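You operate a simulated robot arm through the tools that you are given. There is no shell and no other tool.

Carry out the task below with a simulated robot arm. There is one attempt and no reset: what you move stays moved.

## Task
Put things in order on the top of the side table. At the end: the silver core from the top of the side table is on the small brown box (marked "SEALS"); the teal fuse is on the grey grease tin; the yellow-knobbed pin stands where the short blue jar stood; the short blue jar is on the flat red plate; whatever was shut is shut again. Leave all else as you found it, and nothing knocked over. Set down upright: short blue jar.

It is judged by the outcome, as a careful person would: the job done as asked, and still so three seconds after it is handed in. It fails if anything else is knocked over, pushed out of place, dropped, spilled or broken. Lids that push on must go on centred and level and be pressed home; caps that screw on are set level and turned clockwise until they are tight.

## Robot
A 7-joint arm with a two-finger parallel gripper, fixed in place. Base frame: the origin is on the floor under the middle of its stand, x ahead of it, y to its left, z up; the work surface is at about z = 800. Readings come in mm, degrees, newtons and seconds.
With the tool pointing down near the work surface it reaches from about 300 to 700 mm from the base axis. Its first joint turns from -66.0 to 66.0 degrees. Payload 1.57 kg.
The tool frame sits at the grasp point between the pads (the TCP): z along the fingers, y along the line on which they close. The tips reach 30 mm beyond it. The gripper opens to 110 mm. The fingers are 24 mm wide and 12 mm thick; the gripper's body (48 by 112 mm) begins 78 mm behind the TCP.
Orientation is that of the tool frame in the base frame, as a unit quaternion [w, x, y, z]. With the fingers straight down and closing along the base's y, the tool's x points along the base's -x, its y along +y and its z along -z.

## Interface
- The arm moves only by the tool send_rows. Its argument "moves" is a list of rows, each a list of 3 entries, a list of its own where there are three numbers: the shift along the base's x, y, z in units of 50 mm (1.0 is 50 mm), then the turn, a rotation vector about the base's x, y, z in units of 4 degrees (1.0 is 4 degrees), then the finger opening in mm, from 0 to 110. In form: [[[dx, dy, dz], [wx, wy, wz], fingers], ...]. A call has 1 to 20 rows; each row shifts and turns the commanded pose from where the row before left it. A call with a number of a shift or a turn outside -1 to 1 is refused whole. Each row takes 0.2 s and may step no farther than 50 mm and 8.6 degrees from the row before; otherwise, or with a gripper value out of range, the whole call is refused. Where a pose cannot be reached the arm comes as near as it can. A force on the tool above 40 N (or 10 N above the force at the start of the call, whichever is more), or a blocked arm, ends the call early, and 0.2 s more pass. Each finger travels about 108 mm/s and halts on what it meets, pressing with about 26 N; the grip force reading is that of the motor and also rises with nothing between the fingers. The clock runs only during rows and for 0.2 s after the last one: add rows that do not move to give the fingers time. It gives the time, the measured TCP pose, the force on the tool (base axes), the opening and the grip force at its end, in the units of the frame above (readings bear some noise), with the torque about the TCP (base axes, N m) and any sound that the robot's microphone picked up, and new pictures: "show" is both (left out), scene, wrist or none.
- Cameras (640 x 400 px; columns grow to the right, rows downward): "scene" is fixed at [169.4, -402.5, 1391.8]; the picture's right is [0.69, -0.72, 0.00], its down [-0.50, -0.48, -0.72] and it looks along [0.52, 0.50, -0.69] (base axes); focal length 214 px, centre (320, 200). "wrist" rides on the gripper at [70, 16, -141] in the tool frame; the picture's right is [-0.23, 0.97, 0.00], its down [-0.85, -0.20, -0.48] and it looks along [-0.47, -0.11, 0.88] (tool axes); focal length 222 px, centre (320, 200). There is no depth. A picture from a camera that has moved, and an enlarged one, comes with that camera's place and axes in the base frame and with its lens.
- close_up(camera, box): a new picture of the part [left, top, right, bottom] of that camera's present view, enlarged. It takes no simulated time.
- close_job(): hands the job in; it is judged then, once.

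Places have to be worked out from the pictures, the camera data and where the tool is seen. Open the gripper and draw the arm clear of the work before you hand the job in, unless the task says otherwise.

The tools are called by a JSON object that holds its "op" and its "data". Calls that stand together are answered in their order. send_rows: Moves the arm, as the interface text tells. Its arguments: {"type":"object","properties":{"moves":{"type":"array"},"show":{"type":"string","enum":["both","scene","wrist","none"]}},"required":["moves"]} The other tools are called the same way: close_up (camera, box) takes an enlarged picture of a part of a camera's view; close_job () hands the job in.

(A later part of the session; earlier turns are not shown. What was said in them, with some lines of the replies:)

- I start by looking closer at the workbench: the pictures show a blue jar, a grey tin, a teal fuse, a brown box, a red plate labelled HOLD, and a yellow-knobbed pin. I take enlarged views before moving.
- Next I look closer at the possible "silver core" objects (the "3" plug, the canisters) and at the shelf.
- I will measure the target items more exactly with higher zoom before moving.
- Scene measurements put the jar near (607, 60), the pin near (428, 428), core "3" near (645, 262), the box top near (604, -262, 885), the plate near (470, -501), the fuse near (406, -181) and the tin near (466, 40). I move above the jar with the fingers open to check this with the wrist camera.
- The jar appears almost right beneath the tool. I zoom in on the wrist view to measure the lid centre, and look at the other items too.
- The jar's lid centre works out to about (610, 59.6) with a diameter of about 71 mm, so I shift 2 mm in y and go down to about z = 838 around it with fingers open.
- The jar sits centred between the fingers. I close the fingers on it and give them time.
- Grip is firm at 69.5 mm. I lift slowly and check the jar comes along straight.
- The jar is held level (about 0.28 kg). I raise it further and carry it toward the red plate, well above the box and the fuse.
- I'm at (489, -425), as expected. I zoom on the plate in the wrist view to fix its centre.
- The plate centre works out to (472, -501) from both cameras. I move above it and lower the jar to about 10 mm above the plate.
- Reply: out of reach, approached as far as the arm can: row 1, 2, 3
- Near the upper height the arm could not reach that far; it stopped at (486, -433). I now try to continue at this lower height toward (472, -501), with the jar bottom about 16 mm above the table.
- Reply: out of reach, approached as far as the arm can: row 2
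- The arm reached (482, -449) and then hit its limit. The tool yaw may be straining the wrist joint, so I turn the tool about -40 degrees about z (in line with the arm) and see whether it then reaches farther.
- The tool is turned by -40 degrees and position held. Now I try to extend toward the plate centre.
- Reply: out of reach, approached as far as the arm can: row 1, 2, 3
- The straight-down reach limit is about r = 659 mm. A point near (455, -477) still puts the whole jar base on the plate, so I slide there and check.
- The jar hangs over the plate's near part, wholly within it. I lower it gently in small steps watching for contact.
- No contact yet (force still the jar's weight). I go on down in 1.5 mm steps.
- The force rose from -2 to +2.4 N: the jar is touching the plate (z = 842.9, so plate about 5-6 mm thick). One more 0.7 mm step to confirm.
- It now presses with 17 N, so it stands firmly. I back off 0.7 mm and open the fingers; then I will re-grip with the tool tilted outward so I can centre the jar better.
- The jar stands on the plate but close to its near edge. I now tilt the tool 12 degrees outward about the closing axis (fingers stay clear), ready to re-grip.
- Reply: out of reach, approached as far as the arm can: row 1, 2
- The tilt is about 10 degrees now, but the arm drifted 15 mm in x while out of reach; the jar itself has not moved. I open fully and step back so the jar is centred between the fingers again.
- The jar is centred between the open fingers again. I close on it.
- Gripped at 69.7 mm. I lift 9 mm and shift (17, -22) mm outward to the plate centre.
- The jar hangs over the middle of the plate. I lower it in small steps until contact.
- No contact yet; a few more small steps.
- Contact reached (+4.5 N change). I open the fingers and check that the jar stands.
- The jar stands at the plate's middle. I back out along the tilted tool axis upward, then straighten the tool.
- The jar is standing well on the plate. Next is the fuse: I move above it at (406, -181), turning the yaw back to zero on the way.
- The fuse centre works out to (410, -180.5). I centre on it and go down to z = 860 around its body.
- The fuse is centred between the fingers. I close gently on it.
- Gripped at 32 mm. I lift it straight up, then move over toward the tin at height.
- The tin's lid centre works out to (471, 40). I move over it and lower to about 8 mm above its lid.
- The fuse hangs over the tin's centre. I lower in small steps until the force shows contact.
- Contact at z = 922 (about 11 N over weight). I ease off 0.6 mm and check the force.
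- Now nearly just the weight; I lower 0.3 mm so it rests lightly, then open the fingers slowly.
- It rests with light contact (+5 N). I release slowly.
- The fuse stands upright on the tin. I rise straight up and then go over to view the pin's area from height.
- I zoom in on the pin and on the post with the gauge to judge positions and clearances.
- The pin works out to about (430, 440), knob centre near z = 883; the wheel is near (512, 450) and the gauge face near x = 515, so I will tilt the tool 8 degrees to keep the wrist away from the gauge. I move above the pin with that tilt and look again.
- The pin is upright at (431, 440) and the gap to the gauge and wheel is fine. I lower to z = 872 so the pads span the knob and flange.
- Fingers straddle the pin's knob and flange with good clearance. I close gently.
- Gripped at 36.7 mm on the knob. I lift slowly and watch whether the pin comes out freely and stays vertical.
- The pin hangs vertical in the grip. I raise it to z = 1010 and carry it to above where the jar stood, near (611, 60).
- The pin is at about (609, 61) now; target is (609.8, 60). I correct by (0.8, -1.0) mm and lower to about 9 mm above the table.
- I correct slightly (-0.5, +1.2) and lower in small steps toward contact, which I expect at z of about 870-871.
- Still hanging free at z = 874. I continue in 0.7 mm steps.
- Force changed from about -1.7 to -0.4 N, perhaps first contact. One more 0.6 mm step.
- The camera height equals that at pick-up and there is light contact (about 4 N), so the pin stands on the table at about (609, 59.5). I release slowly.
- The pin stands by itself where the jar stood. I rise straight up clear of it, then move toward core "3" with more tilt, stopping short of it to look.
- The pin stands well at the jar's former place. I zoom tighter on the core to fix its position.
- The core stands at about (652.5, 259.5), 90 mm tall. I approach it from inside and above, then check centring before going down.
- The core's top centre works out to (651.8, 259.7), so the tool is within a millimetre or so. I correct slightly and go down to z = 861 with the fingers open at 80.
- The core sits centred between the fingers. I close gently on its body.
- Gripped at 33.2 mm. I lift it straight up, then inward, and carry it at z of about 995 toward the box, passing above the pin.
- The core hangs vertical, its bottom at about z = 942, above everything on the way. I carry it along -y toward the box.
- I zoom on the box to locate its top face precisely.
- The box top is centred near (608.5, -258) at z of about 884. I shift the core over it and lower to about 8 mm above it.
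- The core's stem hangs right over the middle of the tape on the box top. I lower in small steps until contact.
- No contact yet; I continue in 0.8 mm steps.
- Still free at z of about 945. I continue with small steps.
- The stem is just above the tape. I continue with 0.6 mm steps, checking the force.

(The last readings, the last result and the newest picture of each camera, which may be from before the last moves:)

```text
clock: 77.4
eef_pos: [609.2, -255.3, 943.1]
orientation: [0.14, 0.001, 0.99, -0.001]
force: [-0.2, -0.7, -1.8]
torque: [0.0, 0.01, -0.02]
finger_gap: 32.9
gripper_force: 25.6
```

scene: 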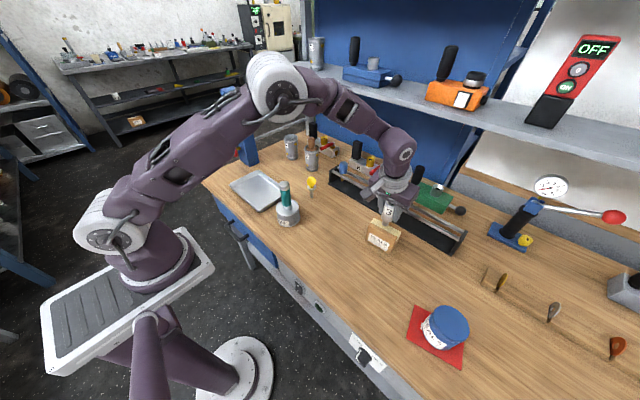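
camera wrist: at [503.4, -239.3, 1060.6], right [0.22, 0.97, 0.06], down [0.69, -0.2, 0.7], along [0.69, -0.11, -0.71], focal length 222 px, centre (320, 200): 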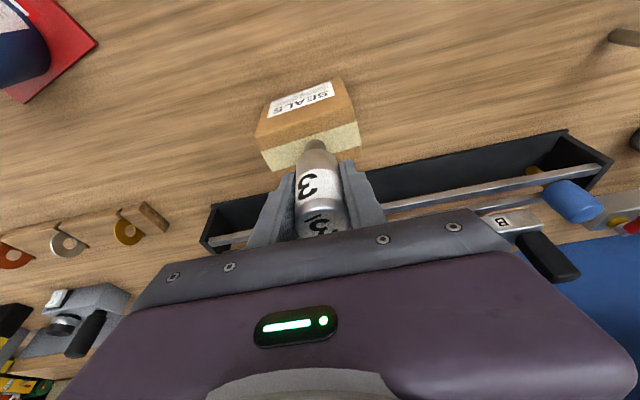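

Still free. Another 0.6 mm, twice.

{"op": "send_rows", "data": {"moves": [[[0, 0, -0.012], [0, 0, 0], 24], [[0, 0, 0], [0, 0, 0], 24]], "show": "none"}}

```text
clock: 78.0
eef_pos: [608.4, -256.5, 943.1]
orientation: [0.141, -0.001, 0.99, 0.0]
force: [0.4, 0.1, -1.5]
torque: [0.0, 0.01, -0.01]
finger_gap: 33.0
gripper_force: 26.0
```

No clear contact yet (-1.5 N). One more 0.6 mm step.

{"op": "send_rows", "data": {"moves": [[[0, 0, -0.012], [0, 0, 0], 24], [[0, 0, 0], [0, 0, 0], 24]], "show": "wrist"}}

{"op": "close_up", "data": {"camera": "scene", "box": [360, 205, 410, 245]}}

```text
clock: 78.6
eef_pos: [608.5, -256.1, 943.1]
orientation: [0.14, 0.0, 0.99, -0.001]
force: [-0.6, -0.2, -2.2]
torque: [0.02, 0.02, -0.02]
finger_gap: 33.1
gripper_force: 26.3
camera wrist: at [503.3, -239.4, 1059.2], right [0.22, 0.97, 0.06], down [0.69, -0.2, 0.7], along [0.69, -0.11, -0.71], focal length 222 px, centre (320, 200)
```

wrist: 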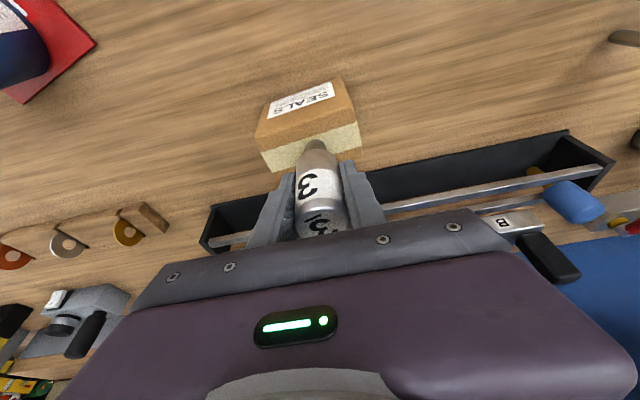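

```text
10.00 times, centred on (385, 225) of scene
camera zoom: at [169.5, -402.5, 1391.8], right [0.69, -0.72, 0.0], down [-0.5, -0.48, -0.72], along [0.52, 0.5, -0.69], focal length 2145 px, centre (-330, -50)
```

zoom: 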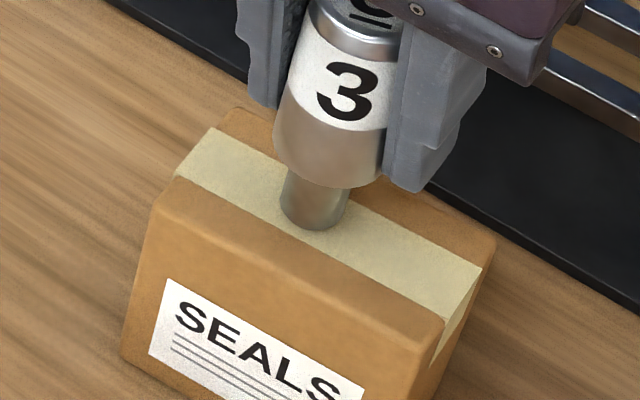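

Still hanging free with its bottom at about z = 883.6. I keep lowering in 0.6 mm steps.

{"op": "send_rows", "data": {"moves": [[[0, 0, -0.012], [0, 0, 0], 24], [[0, 0, 0], [0, 0, 0], 24]], "show": "none"}}

```text
clock: 79.2
eef_pos: [609.7, -256.5, 941.6]
orientation: [0.14, -0.001, 0.99, 0.0]
force: [0.5, 0.3, -2.3]
torque: [0.0, 0.0, 0.01]
finger_gap: 33.2
gripper_force: 25.9
```

Still -2.3 N. Next step.

{"op": "send_rows", "data": {"moves": [[[0, 0, -0.012], [0, 0, 0], 24], [[0, 0, 0], [0, 0, 0], 24]], "show": "none"}}

```text
clock: 79.8
eef_pos: [609.1, -256.6, 941.1]
orientation: [0.14, 0.0, 0.99, -0.001]
force: [0.5, 0.5, -2.3]
torque: [0.0, 0.0, -0.01]
finger_gap: 32.9
gripper_force: 25.9
```

No contact yet; two further steps of 0.6 mm.

{"op": "send_rows", "data": {"moves": [[[0, 0, -0.012], [0, 0, 0], 24], [[0, 0, 0], [0, 0, 0], 24], [[0, 0, -0.012], [0, 0, 0], 24], [[0, 0, 0], [0, 0, 0], 24]], "show": "wrist"}}

{"op": "close_up", "data": {"camera": "scene", "box": [360, 205, 410, 245]}}

```text
clock: 80.8
eef_pos: [609.8, -255.0, 940.2]
orientation: [0.141, 0.0, 0.99, 0.0]
force: [0.2, -0.3, -2.5]
torque: [-0.01, -0.01, 0.04]
finger_gap: 32.9
gripper_force: 25.3
camera wrist: at [503.4, -239.5, 1057.0], right [0.22, 0.97, 0.06], down [0.69, -0.2, 0.7], along [0.69, -0.11, -0.71], focal length 222 px, centre (320, 200)
```

wrist: 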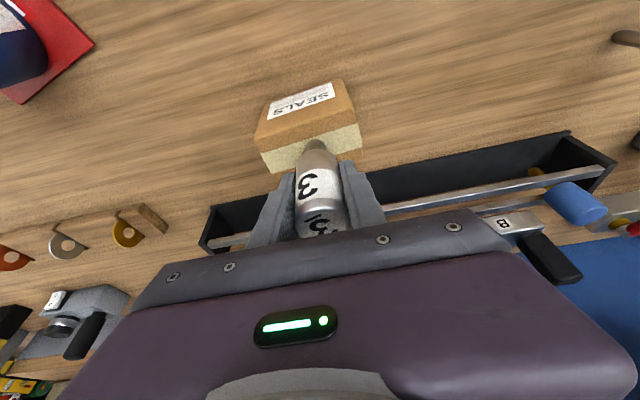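

```text
10.00 times, centred on (385, 225) of scene
camera zoom: at [169.5, -402.5, 1391.8], right [0.69, -0.72, 0.0], down [-0.5, -0.48, -0.72], along [0.52, 0.5, -0.69], focal length 2145 px, centre (-330, -50)
```

zoom: 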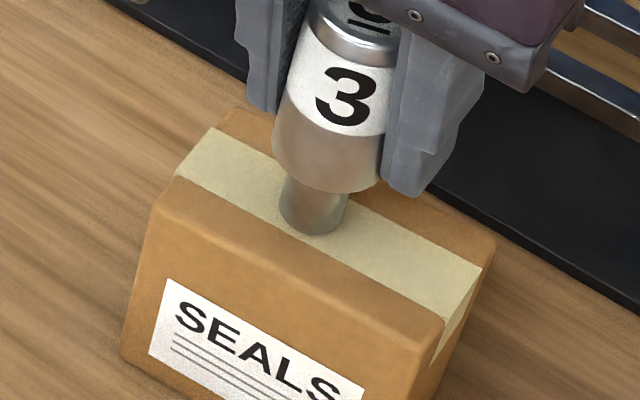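

Bottom is now near z = 881; the stem still seems slightly above the tape. I keep on with small steps.

{"op": "send_rows", "data": {"moves": [[[0, 0, -0.01], [0, 0, 0], 24], [[0, 0, -0.01], [0, 0, 0], 24], [[0, 0, 0], [0, 0, 0], 24]], "show": "none"}}

```text
clock: 81.6
eef_pos: [608.8, -256.7, 940.1]
orientation: [0.14, 0.001, 0.99, -0.001]
force: [0.0, 0.8, -1.2]
torque: [0.0, -0.02, 0.02]
finger_gap: 33.0
gripper_force: 26.4
```

Force is -1.2 N, maybe the first touch. One more 0.5 mm step.

{"op": "send_rows", "data": {"moves": [[[0, 0, -0.01], [0, 0, 0], 24], [[0, 0, 0], [0, 0, 0], 24]], "show": "none"}}

```text
clock: 82.2
eef_pos: [609.4, -255.3, 938.0]
orientation: [0.141, 0.0, 0.99, -0.001]
force: [-1.5, 0.8, 2.8]
torque: [0.0, 0.09, 0.0]
finger_gap: 33.0
gripper_force: 26.1
```

Contact made (about 5 N). I look once at the contact, then release slowly.

{"op": "send_rows", "data": {"moves": [[[0, 0, 0], [0, 0, 0], 33], [[0, 0, 0], [0, 0, 0], 35], [[0, 0, 0], [0, 0, 0], 40], [[0, 0, 0], [0, 0, 0], 50], [[0, 0, 0], [0, 0, 0], 65], [[0, 0, 0], [0, 0, 0], 80], [[0, 0, 0], [0, 0, 0], 80]], "show": "both"}}

{"op": "close_up", "data": {"camera": "scene", "box": [350, 190, 420, 260]}}

{"op": "close_up", "data": {"camera": "wrist", "box": [220, 80, 400, 240]}}

```text
clock: 83.8
eef_pos: [609.5, -256.2, 938.9]
orientation: [0.14, 0.0, 0.99, -0.001]
force: [0.0, 0.7, 0.7]
torque: [-0.01, 0.02, -0.01]
finger_gap: 80.0
gripper_force: 0.1
camera wrist: at [503.7, -239.4, 1055.8], right [0.22, 0.97, 0.06], down [0.69, -0.2, 0.7], along [0.69, -0.11, -0.71], focal length 222 px, centre (320, 200)
```

scene: 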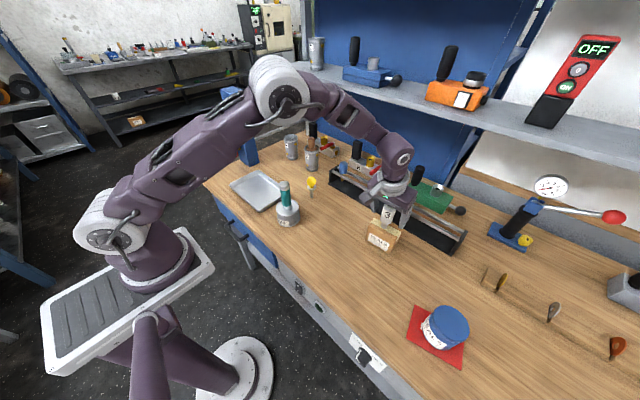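
wrist: 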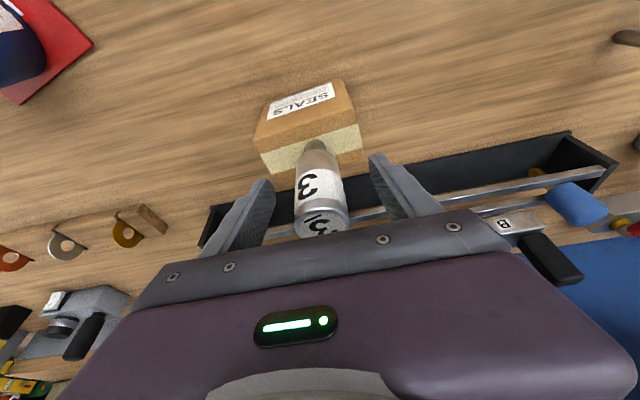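

```text
5.71 times, centred on (385, 225) of scene
camera zoom: at [169.4, -402.5, 1391.8], right [0.69, -0.72, 0.0], down [-0.5, -0.48, -0.72], along [0.52, 0.5, -0.69], focal length 1226 px, centre (-51, 57)
```

zoom: 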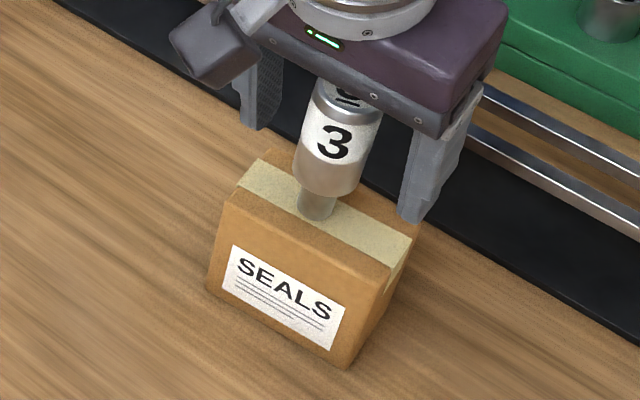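

```text
2.50 times, centred on (310, 160) of wrist
camera zoom: at [503.7, -239.4, 1055.8], right [0.22, 0.97, 0.06], down [0.69, -0.2, 0.7], along [0.69, -0.11, -0.71], focal length 555 px, centre (345, 300)
```

zoom: 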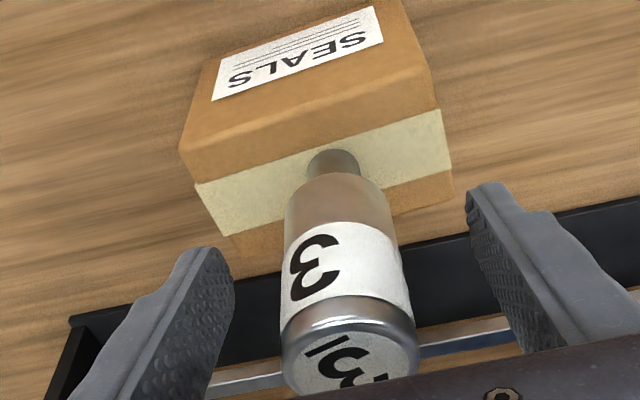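

The core stands on the box top. I back out along the tool axis, upward and inward, without touching it.

{"op": "send_rows", "data": {"moves": [[[-0.055, 0, 0.19], [0, 0, 0], 80], [[-0.11, 0, 0.385], [0, 0, 0], 80], [[-0.166, 0, 0.577], [0, 0, 0], 80], [[-0.166, 0, 0.577], [0, 0, 0], 80], [[-0.166, 0, 0.577], [0, 0, 0], 80], [[-0.3, 0, 0.5], [0, 0, 0], 80], [[-0.6, 0.2, 0.3], [0, 0.8, 0], 80], [[-0.6, 0.3, 0.2], [0, 0.8, 0], 80], [[-0.6, 0.3, 0.2], [0, 0.8, 0], 80], [[-0.6, 0.3, 0.2], [0, 0.8, 0], 80], [[-0.4, 0.3, 0.1], [0, 0.8, 0], 80], [[0, 0, 0], [0, 0, 0], 80]], "show": "both"}}

{"op": "close_up", "data": {"camera": "scene", "box": [350, 190, 420, 260]}}

{"op": "close_up", "data": {"camera": "scene", "box": [260, 140, 350, 230]}}

{"op": "close_up", "data": {"camera": "scene", "box": [390, 280, 490, 380]}}

```text
clock: 86.4
eef_pos: [420.8, -186.3, 1129.1]
orientation: [0.0, 0.0, 1.0, -0.001]
force: [0.0, 0.1, -0.1]
torque: [-0.01, 0.01, 0.0]
finger_gap: 80.0
gripper_force: 0.0
camera wrist: at [351.2, -170.1, 1269.9], right [0.23, 0.97, 0.0], down [0.85, -0.2, 0.48], along [0.47, -0.11, -0.88], focal length 222 px, centre (320, 200)
```

scene: 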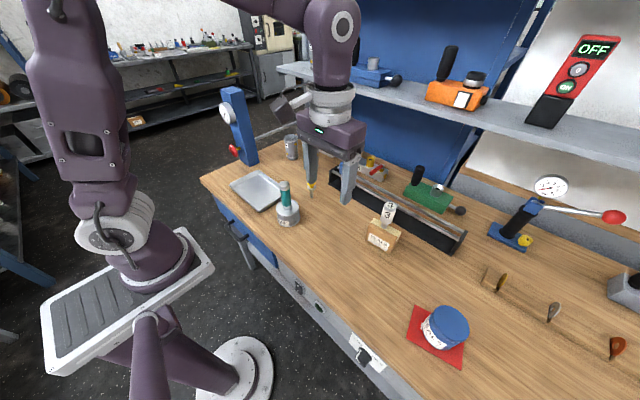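
wrist: 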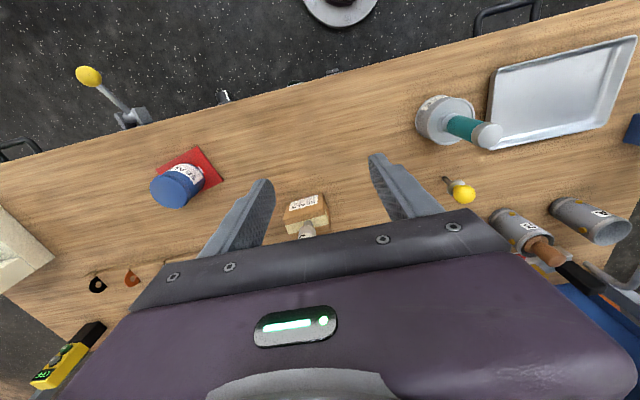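

```text
5.71 times, centred on (385, 225) of scene
camera zoom: at [169.4, -402.5, 1391.8], right [0.69, -0.72, 0.0], down [-0.5, -0.48, -0.72], along [0.52, 0.5, -0.69], focal length 1226 px, centre (-51, 57)
```

zoom: 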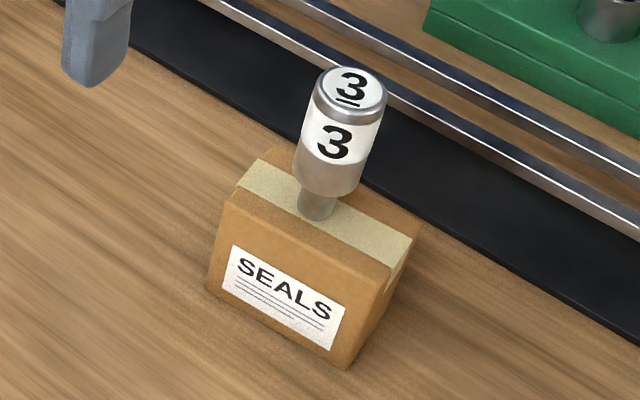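

```text
4.44 times, centred on (305, 185) of scene
camera zoom: at [169.4, -402.5, 1391.8], right [0.69, -0.72, 0.0], down [-0.5, -0.48, -0.72], along [0.52, 0.5, -0.69], focal length 953 px, centre (387, 267)
```

zoom: 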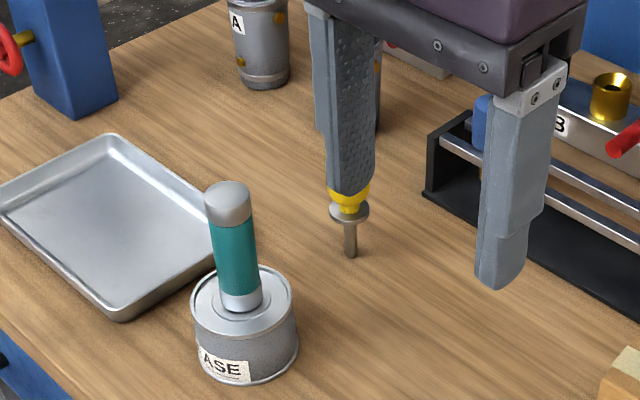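

```text
4.00 times, centred on (440, 330) of scene
camera zoom: at [169.4, -402.5, 1391.8], right [0.69, -0.72, 0.0], down [-0.5, -0.48, -0.72], along [0.52, 0.5, -0.69], focal length 858 px, centre (-160, -320)
```

zoom: 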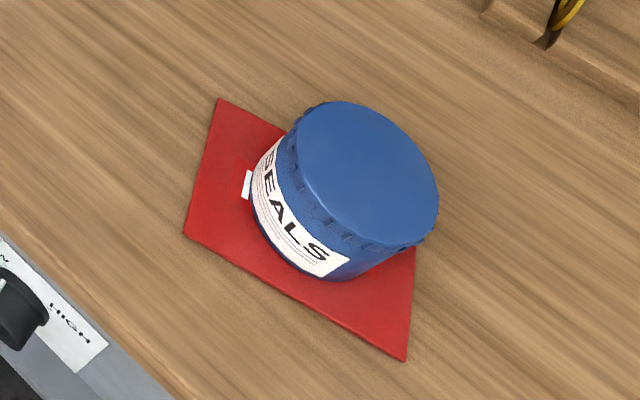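

All four items are in place and upright. I draw the arm back to its starting place, open, for a last unobstructed check.

{"op": "send_rows", "data": {"moves": [[[0, 0.2, 0.2], [0, 0, 0], 110], [[-0.1, 0.7, 0.2], [0, 0, 0], 110], [[-0.1, 0.7, 0.2], [0, 0, 0], 110], [[-0.1, 0.7, 0], [0, 0, 0], 110], [[-0.1, 0.7, 0], [0, 0, 0], 110], [[-0.1, 0.7, 0], [0, 0, 0], 110], [[-0.1, 0.7, 0], [0, 0, 0], 110], [[0, 0.7, 0], [0, 0, 0], 110], [[0, 0.5, 0], [0, 0, 0], 110], [[0, 0, 0], [0, 0, 0], 110]], "show": "both"}}

{"op": "close_up", "data": {"camera": "scene", "box": [195, 110, 355, 230]}}

{"op": "close_up", "data": {"camera": "scene", "box": [330, 180, 490, 370]}}

```text
clock: 88.6
eef_pos: [390.5, 96.2, 1159.1]
orientation: [0.001, 0.0, 1.0, -0.001]
force: [-0.1, -0.1, -0.7]
torque: [0.0, -0.02, 0.02]
finger_gap: 109.9
gripper_force: 0.0
camera wrist: at [321.7, 111.6, 1300.2], right [0.23, 0.97, 0.0], down [0.85, -0.2, 0.48], along [0.47, -0.11, -0.88], focal length 222 px, centre (320, 200)
```

scene: 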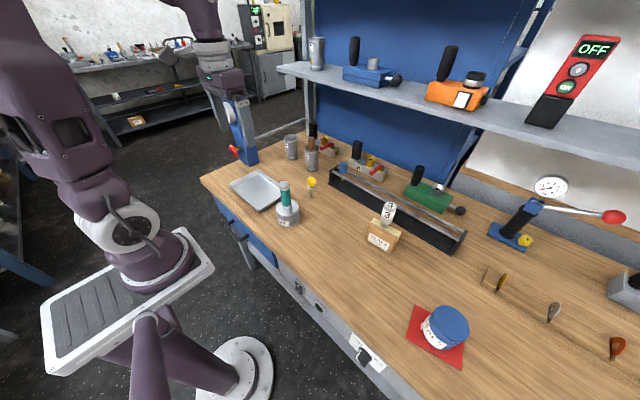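
wrist: 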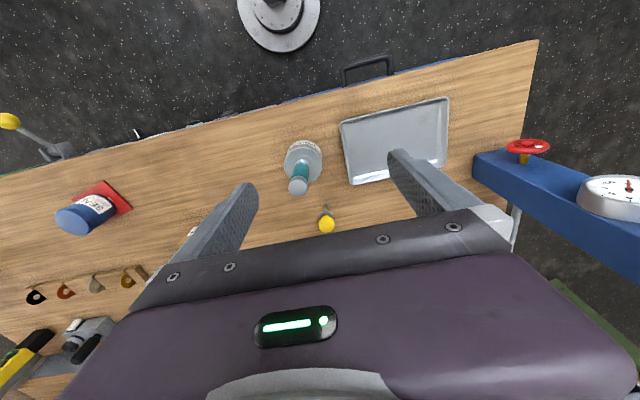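

```text
3.33 times, centred on (275, 170) of scene
camera zoom: at [169.4, -402.5, 1391.8], right [0.69, -0.72, 0.0], down [-0.5, -0.48, -0.72], along [0.52, 0.5, -0.69], focal length 715 px, centre (470, 300)
```

zoom: 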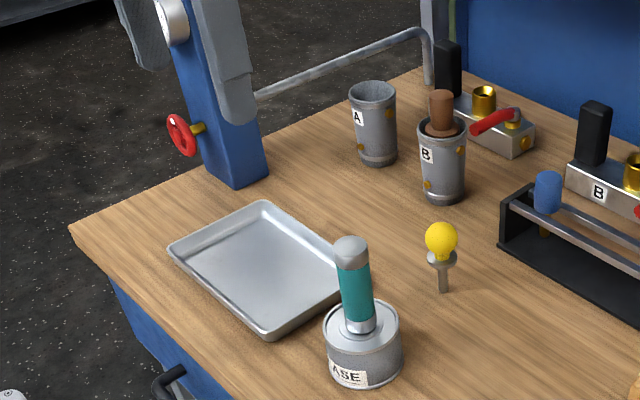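

```text
2.11 times, centred on (410, 275) of scene
camera zoom: at [169.4, -402.5, 1391.8], right [0.69, -0.72, 0.0], down [-0.5, -0.48, -0.72], along [0.52, 0.5, -0.69], focal length 452 px, centre (130, 42)
```

zoom: 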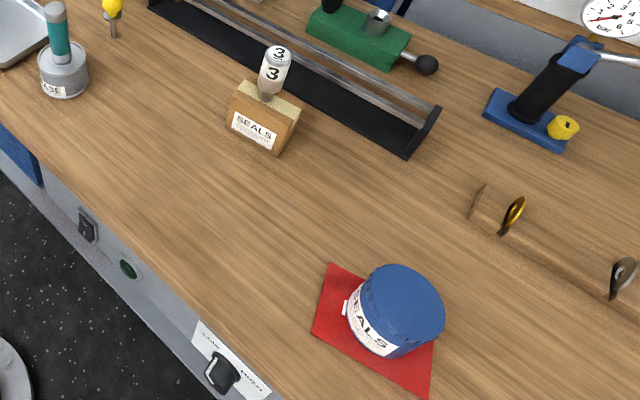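

Everything stands as asked: the core is on the SEALS box, the fuse on the grease tin, the pin where the jar was, and the jar upright on the red plate. Nothing was opened, nothing else was moved, and the arm is clear with the gripper open, so I hand the job in.

{"op": "close_job", "data": {}}

```text
The job is handed in.
```

The job is finished and handed in. The last pictures show every item upright and nothing else moved or knocked over.

- **Silver core:** it stands on the middle of the small brown "SEALS" box. I took the silver piece marked "3" to be the silver core, as it was the only loose piece on the table that fitted.
- **Teal fuse:** it stands centred on the lid of the grey grease tin.
- **Yellow-knobbed pin:** it stands within about 1 mm of where the blue jar stood. It rests freely on its thin stem.
- **Short blue jar:** it is upright on the middle of the flat red plate. The plate was out of reach with the tool pointing straight down. I set the jar near the plate's edge first, then gripped it again with the tool tilted to centre it.

I opened nothing, so nothing needed shutting again. The arm is back near where it started, with the gripper open.
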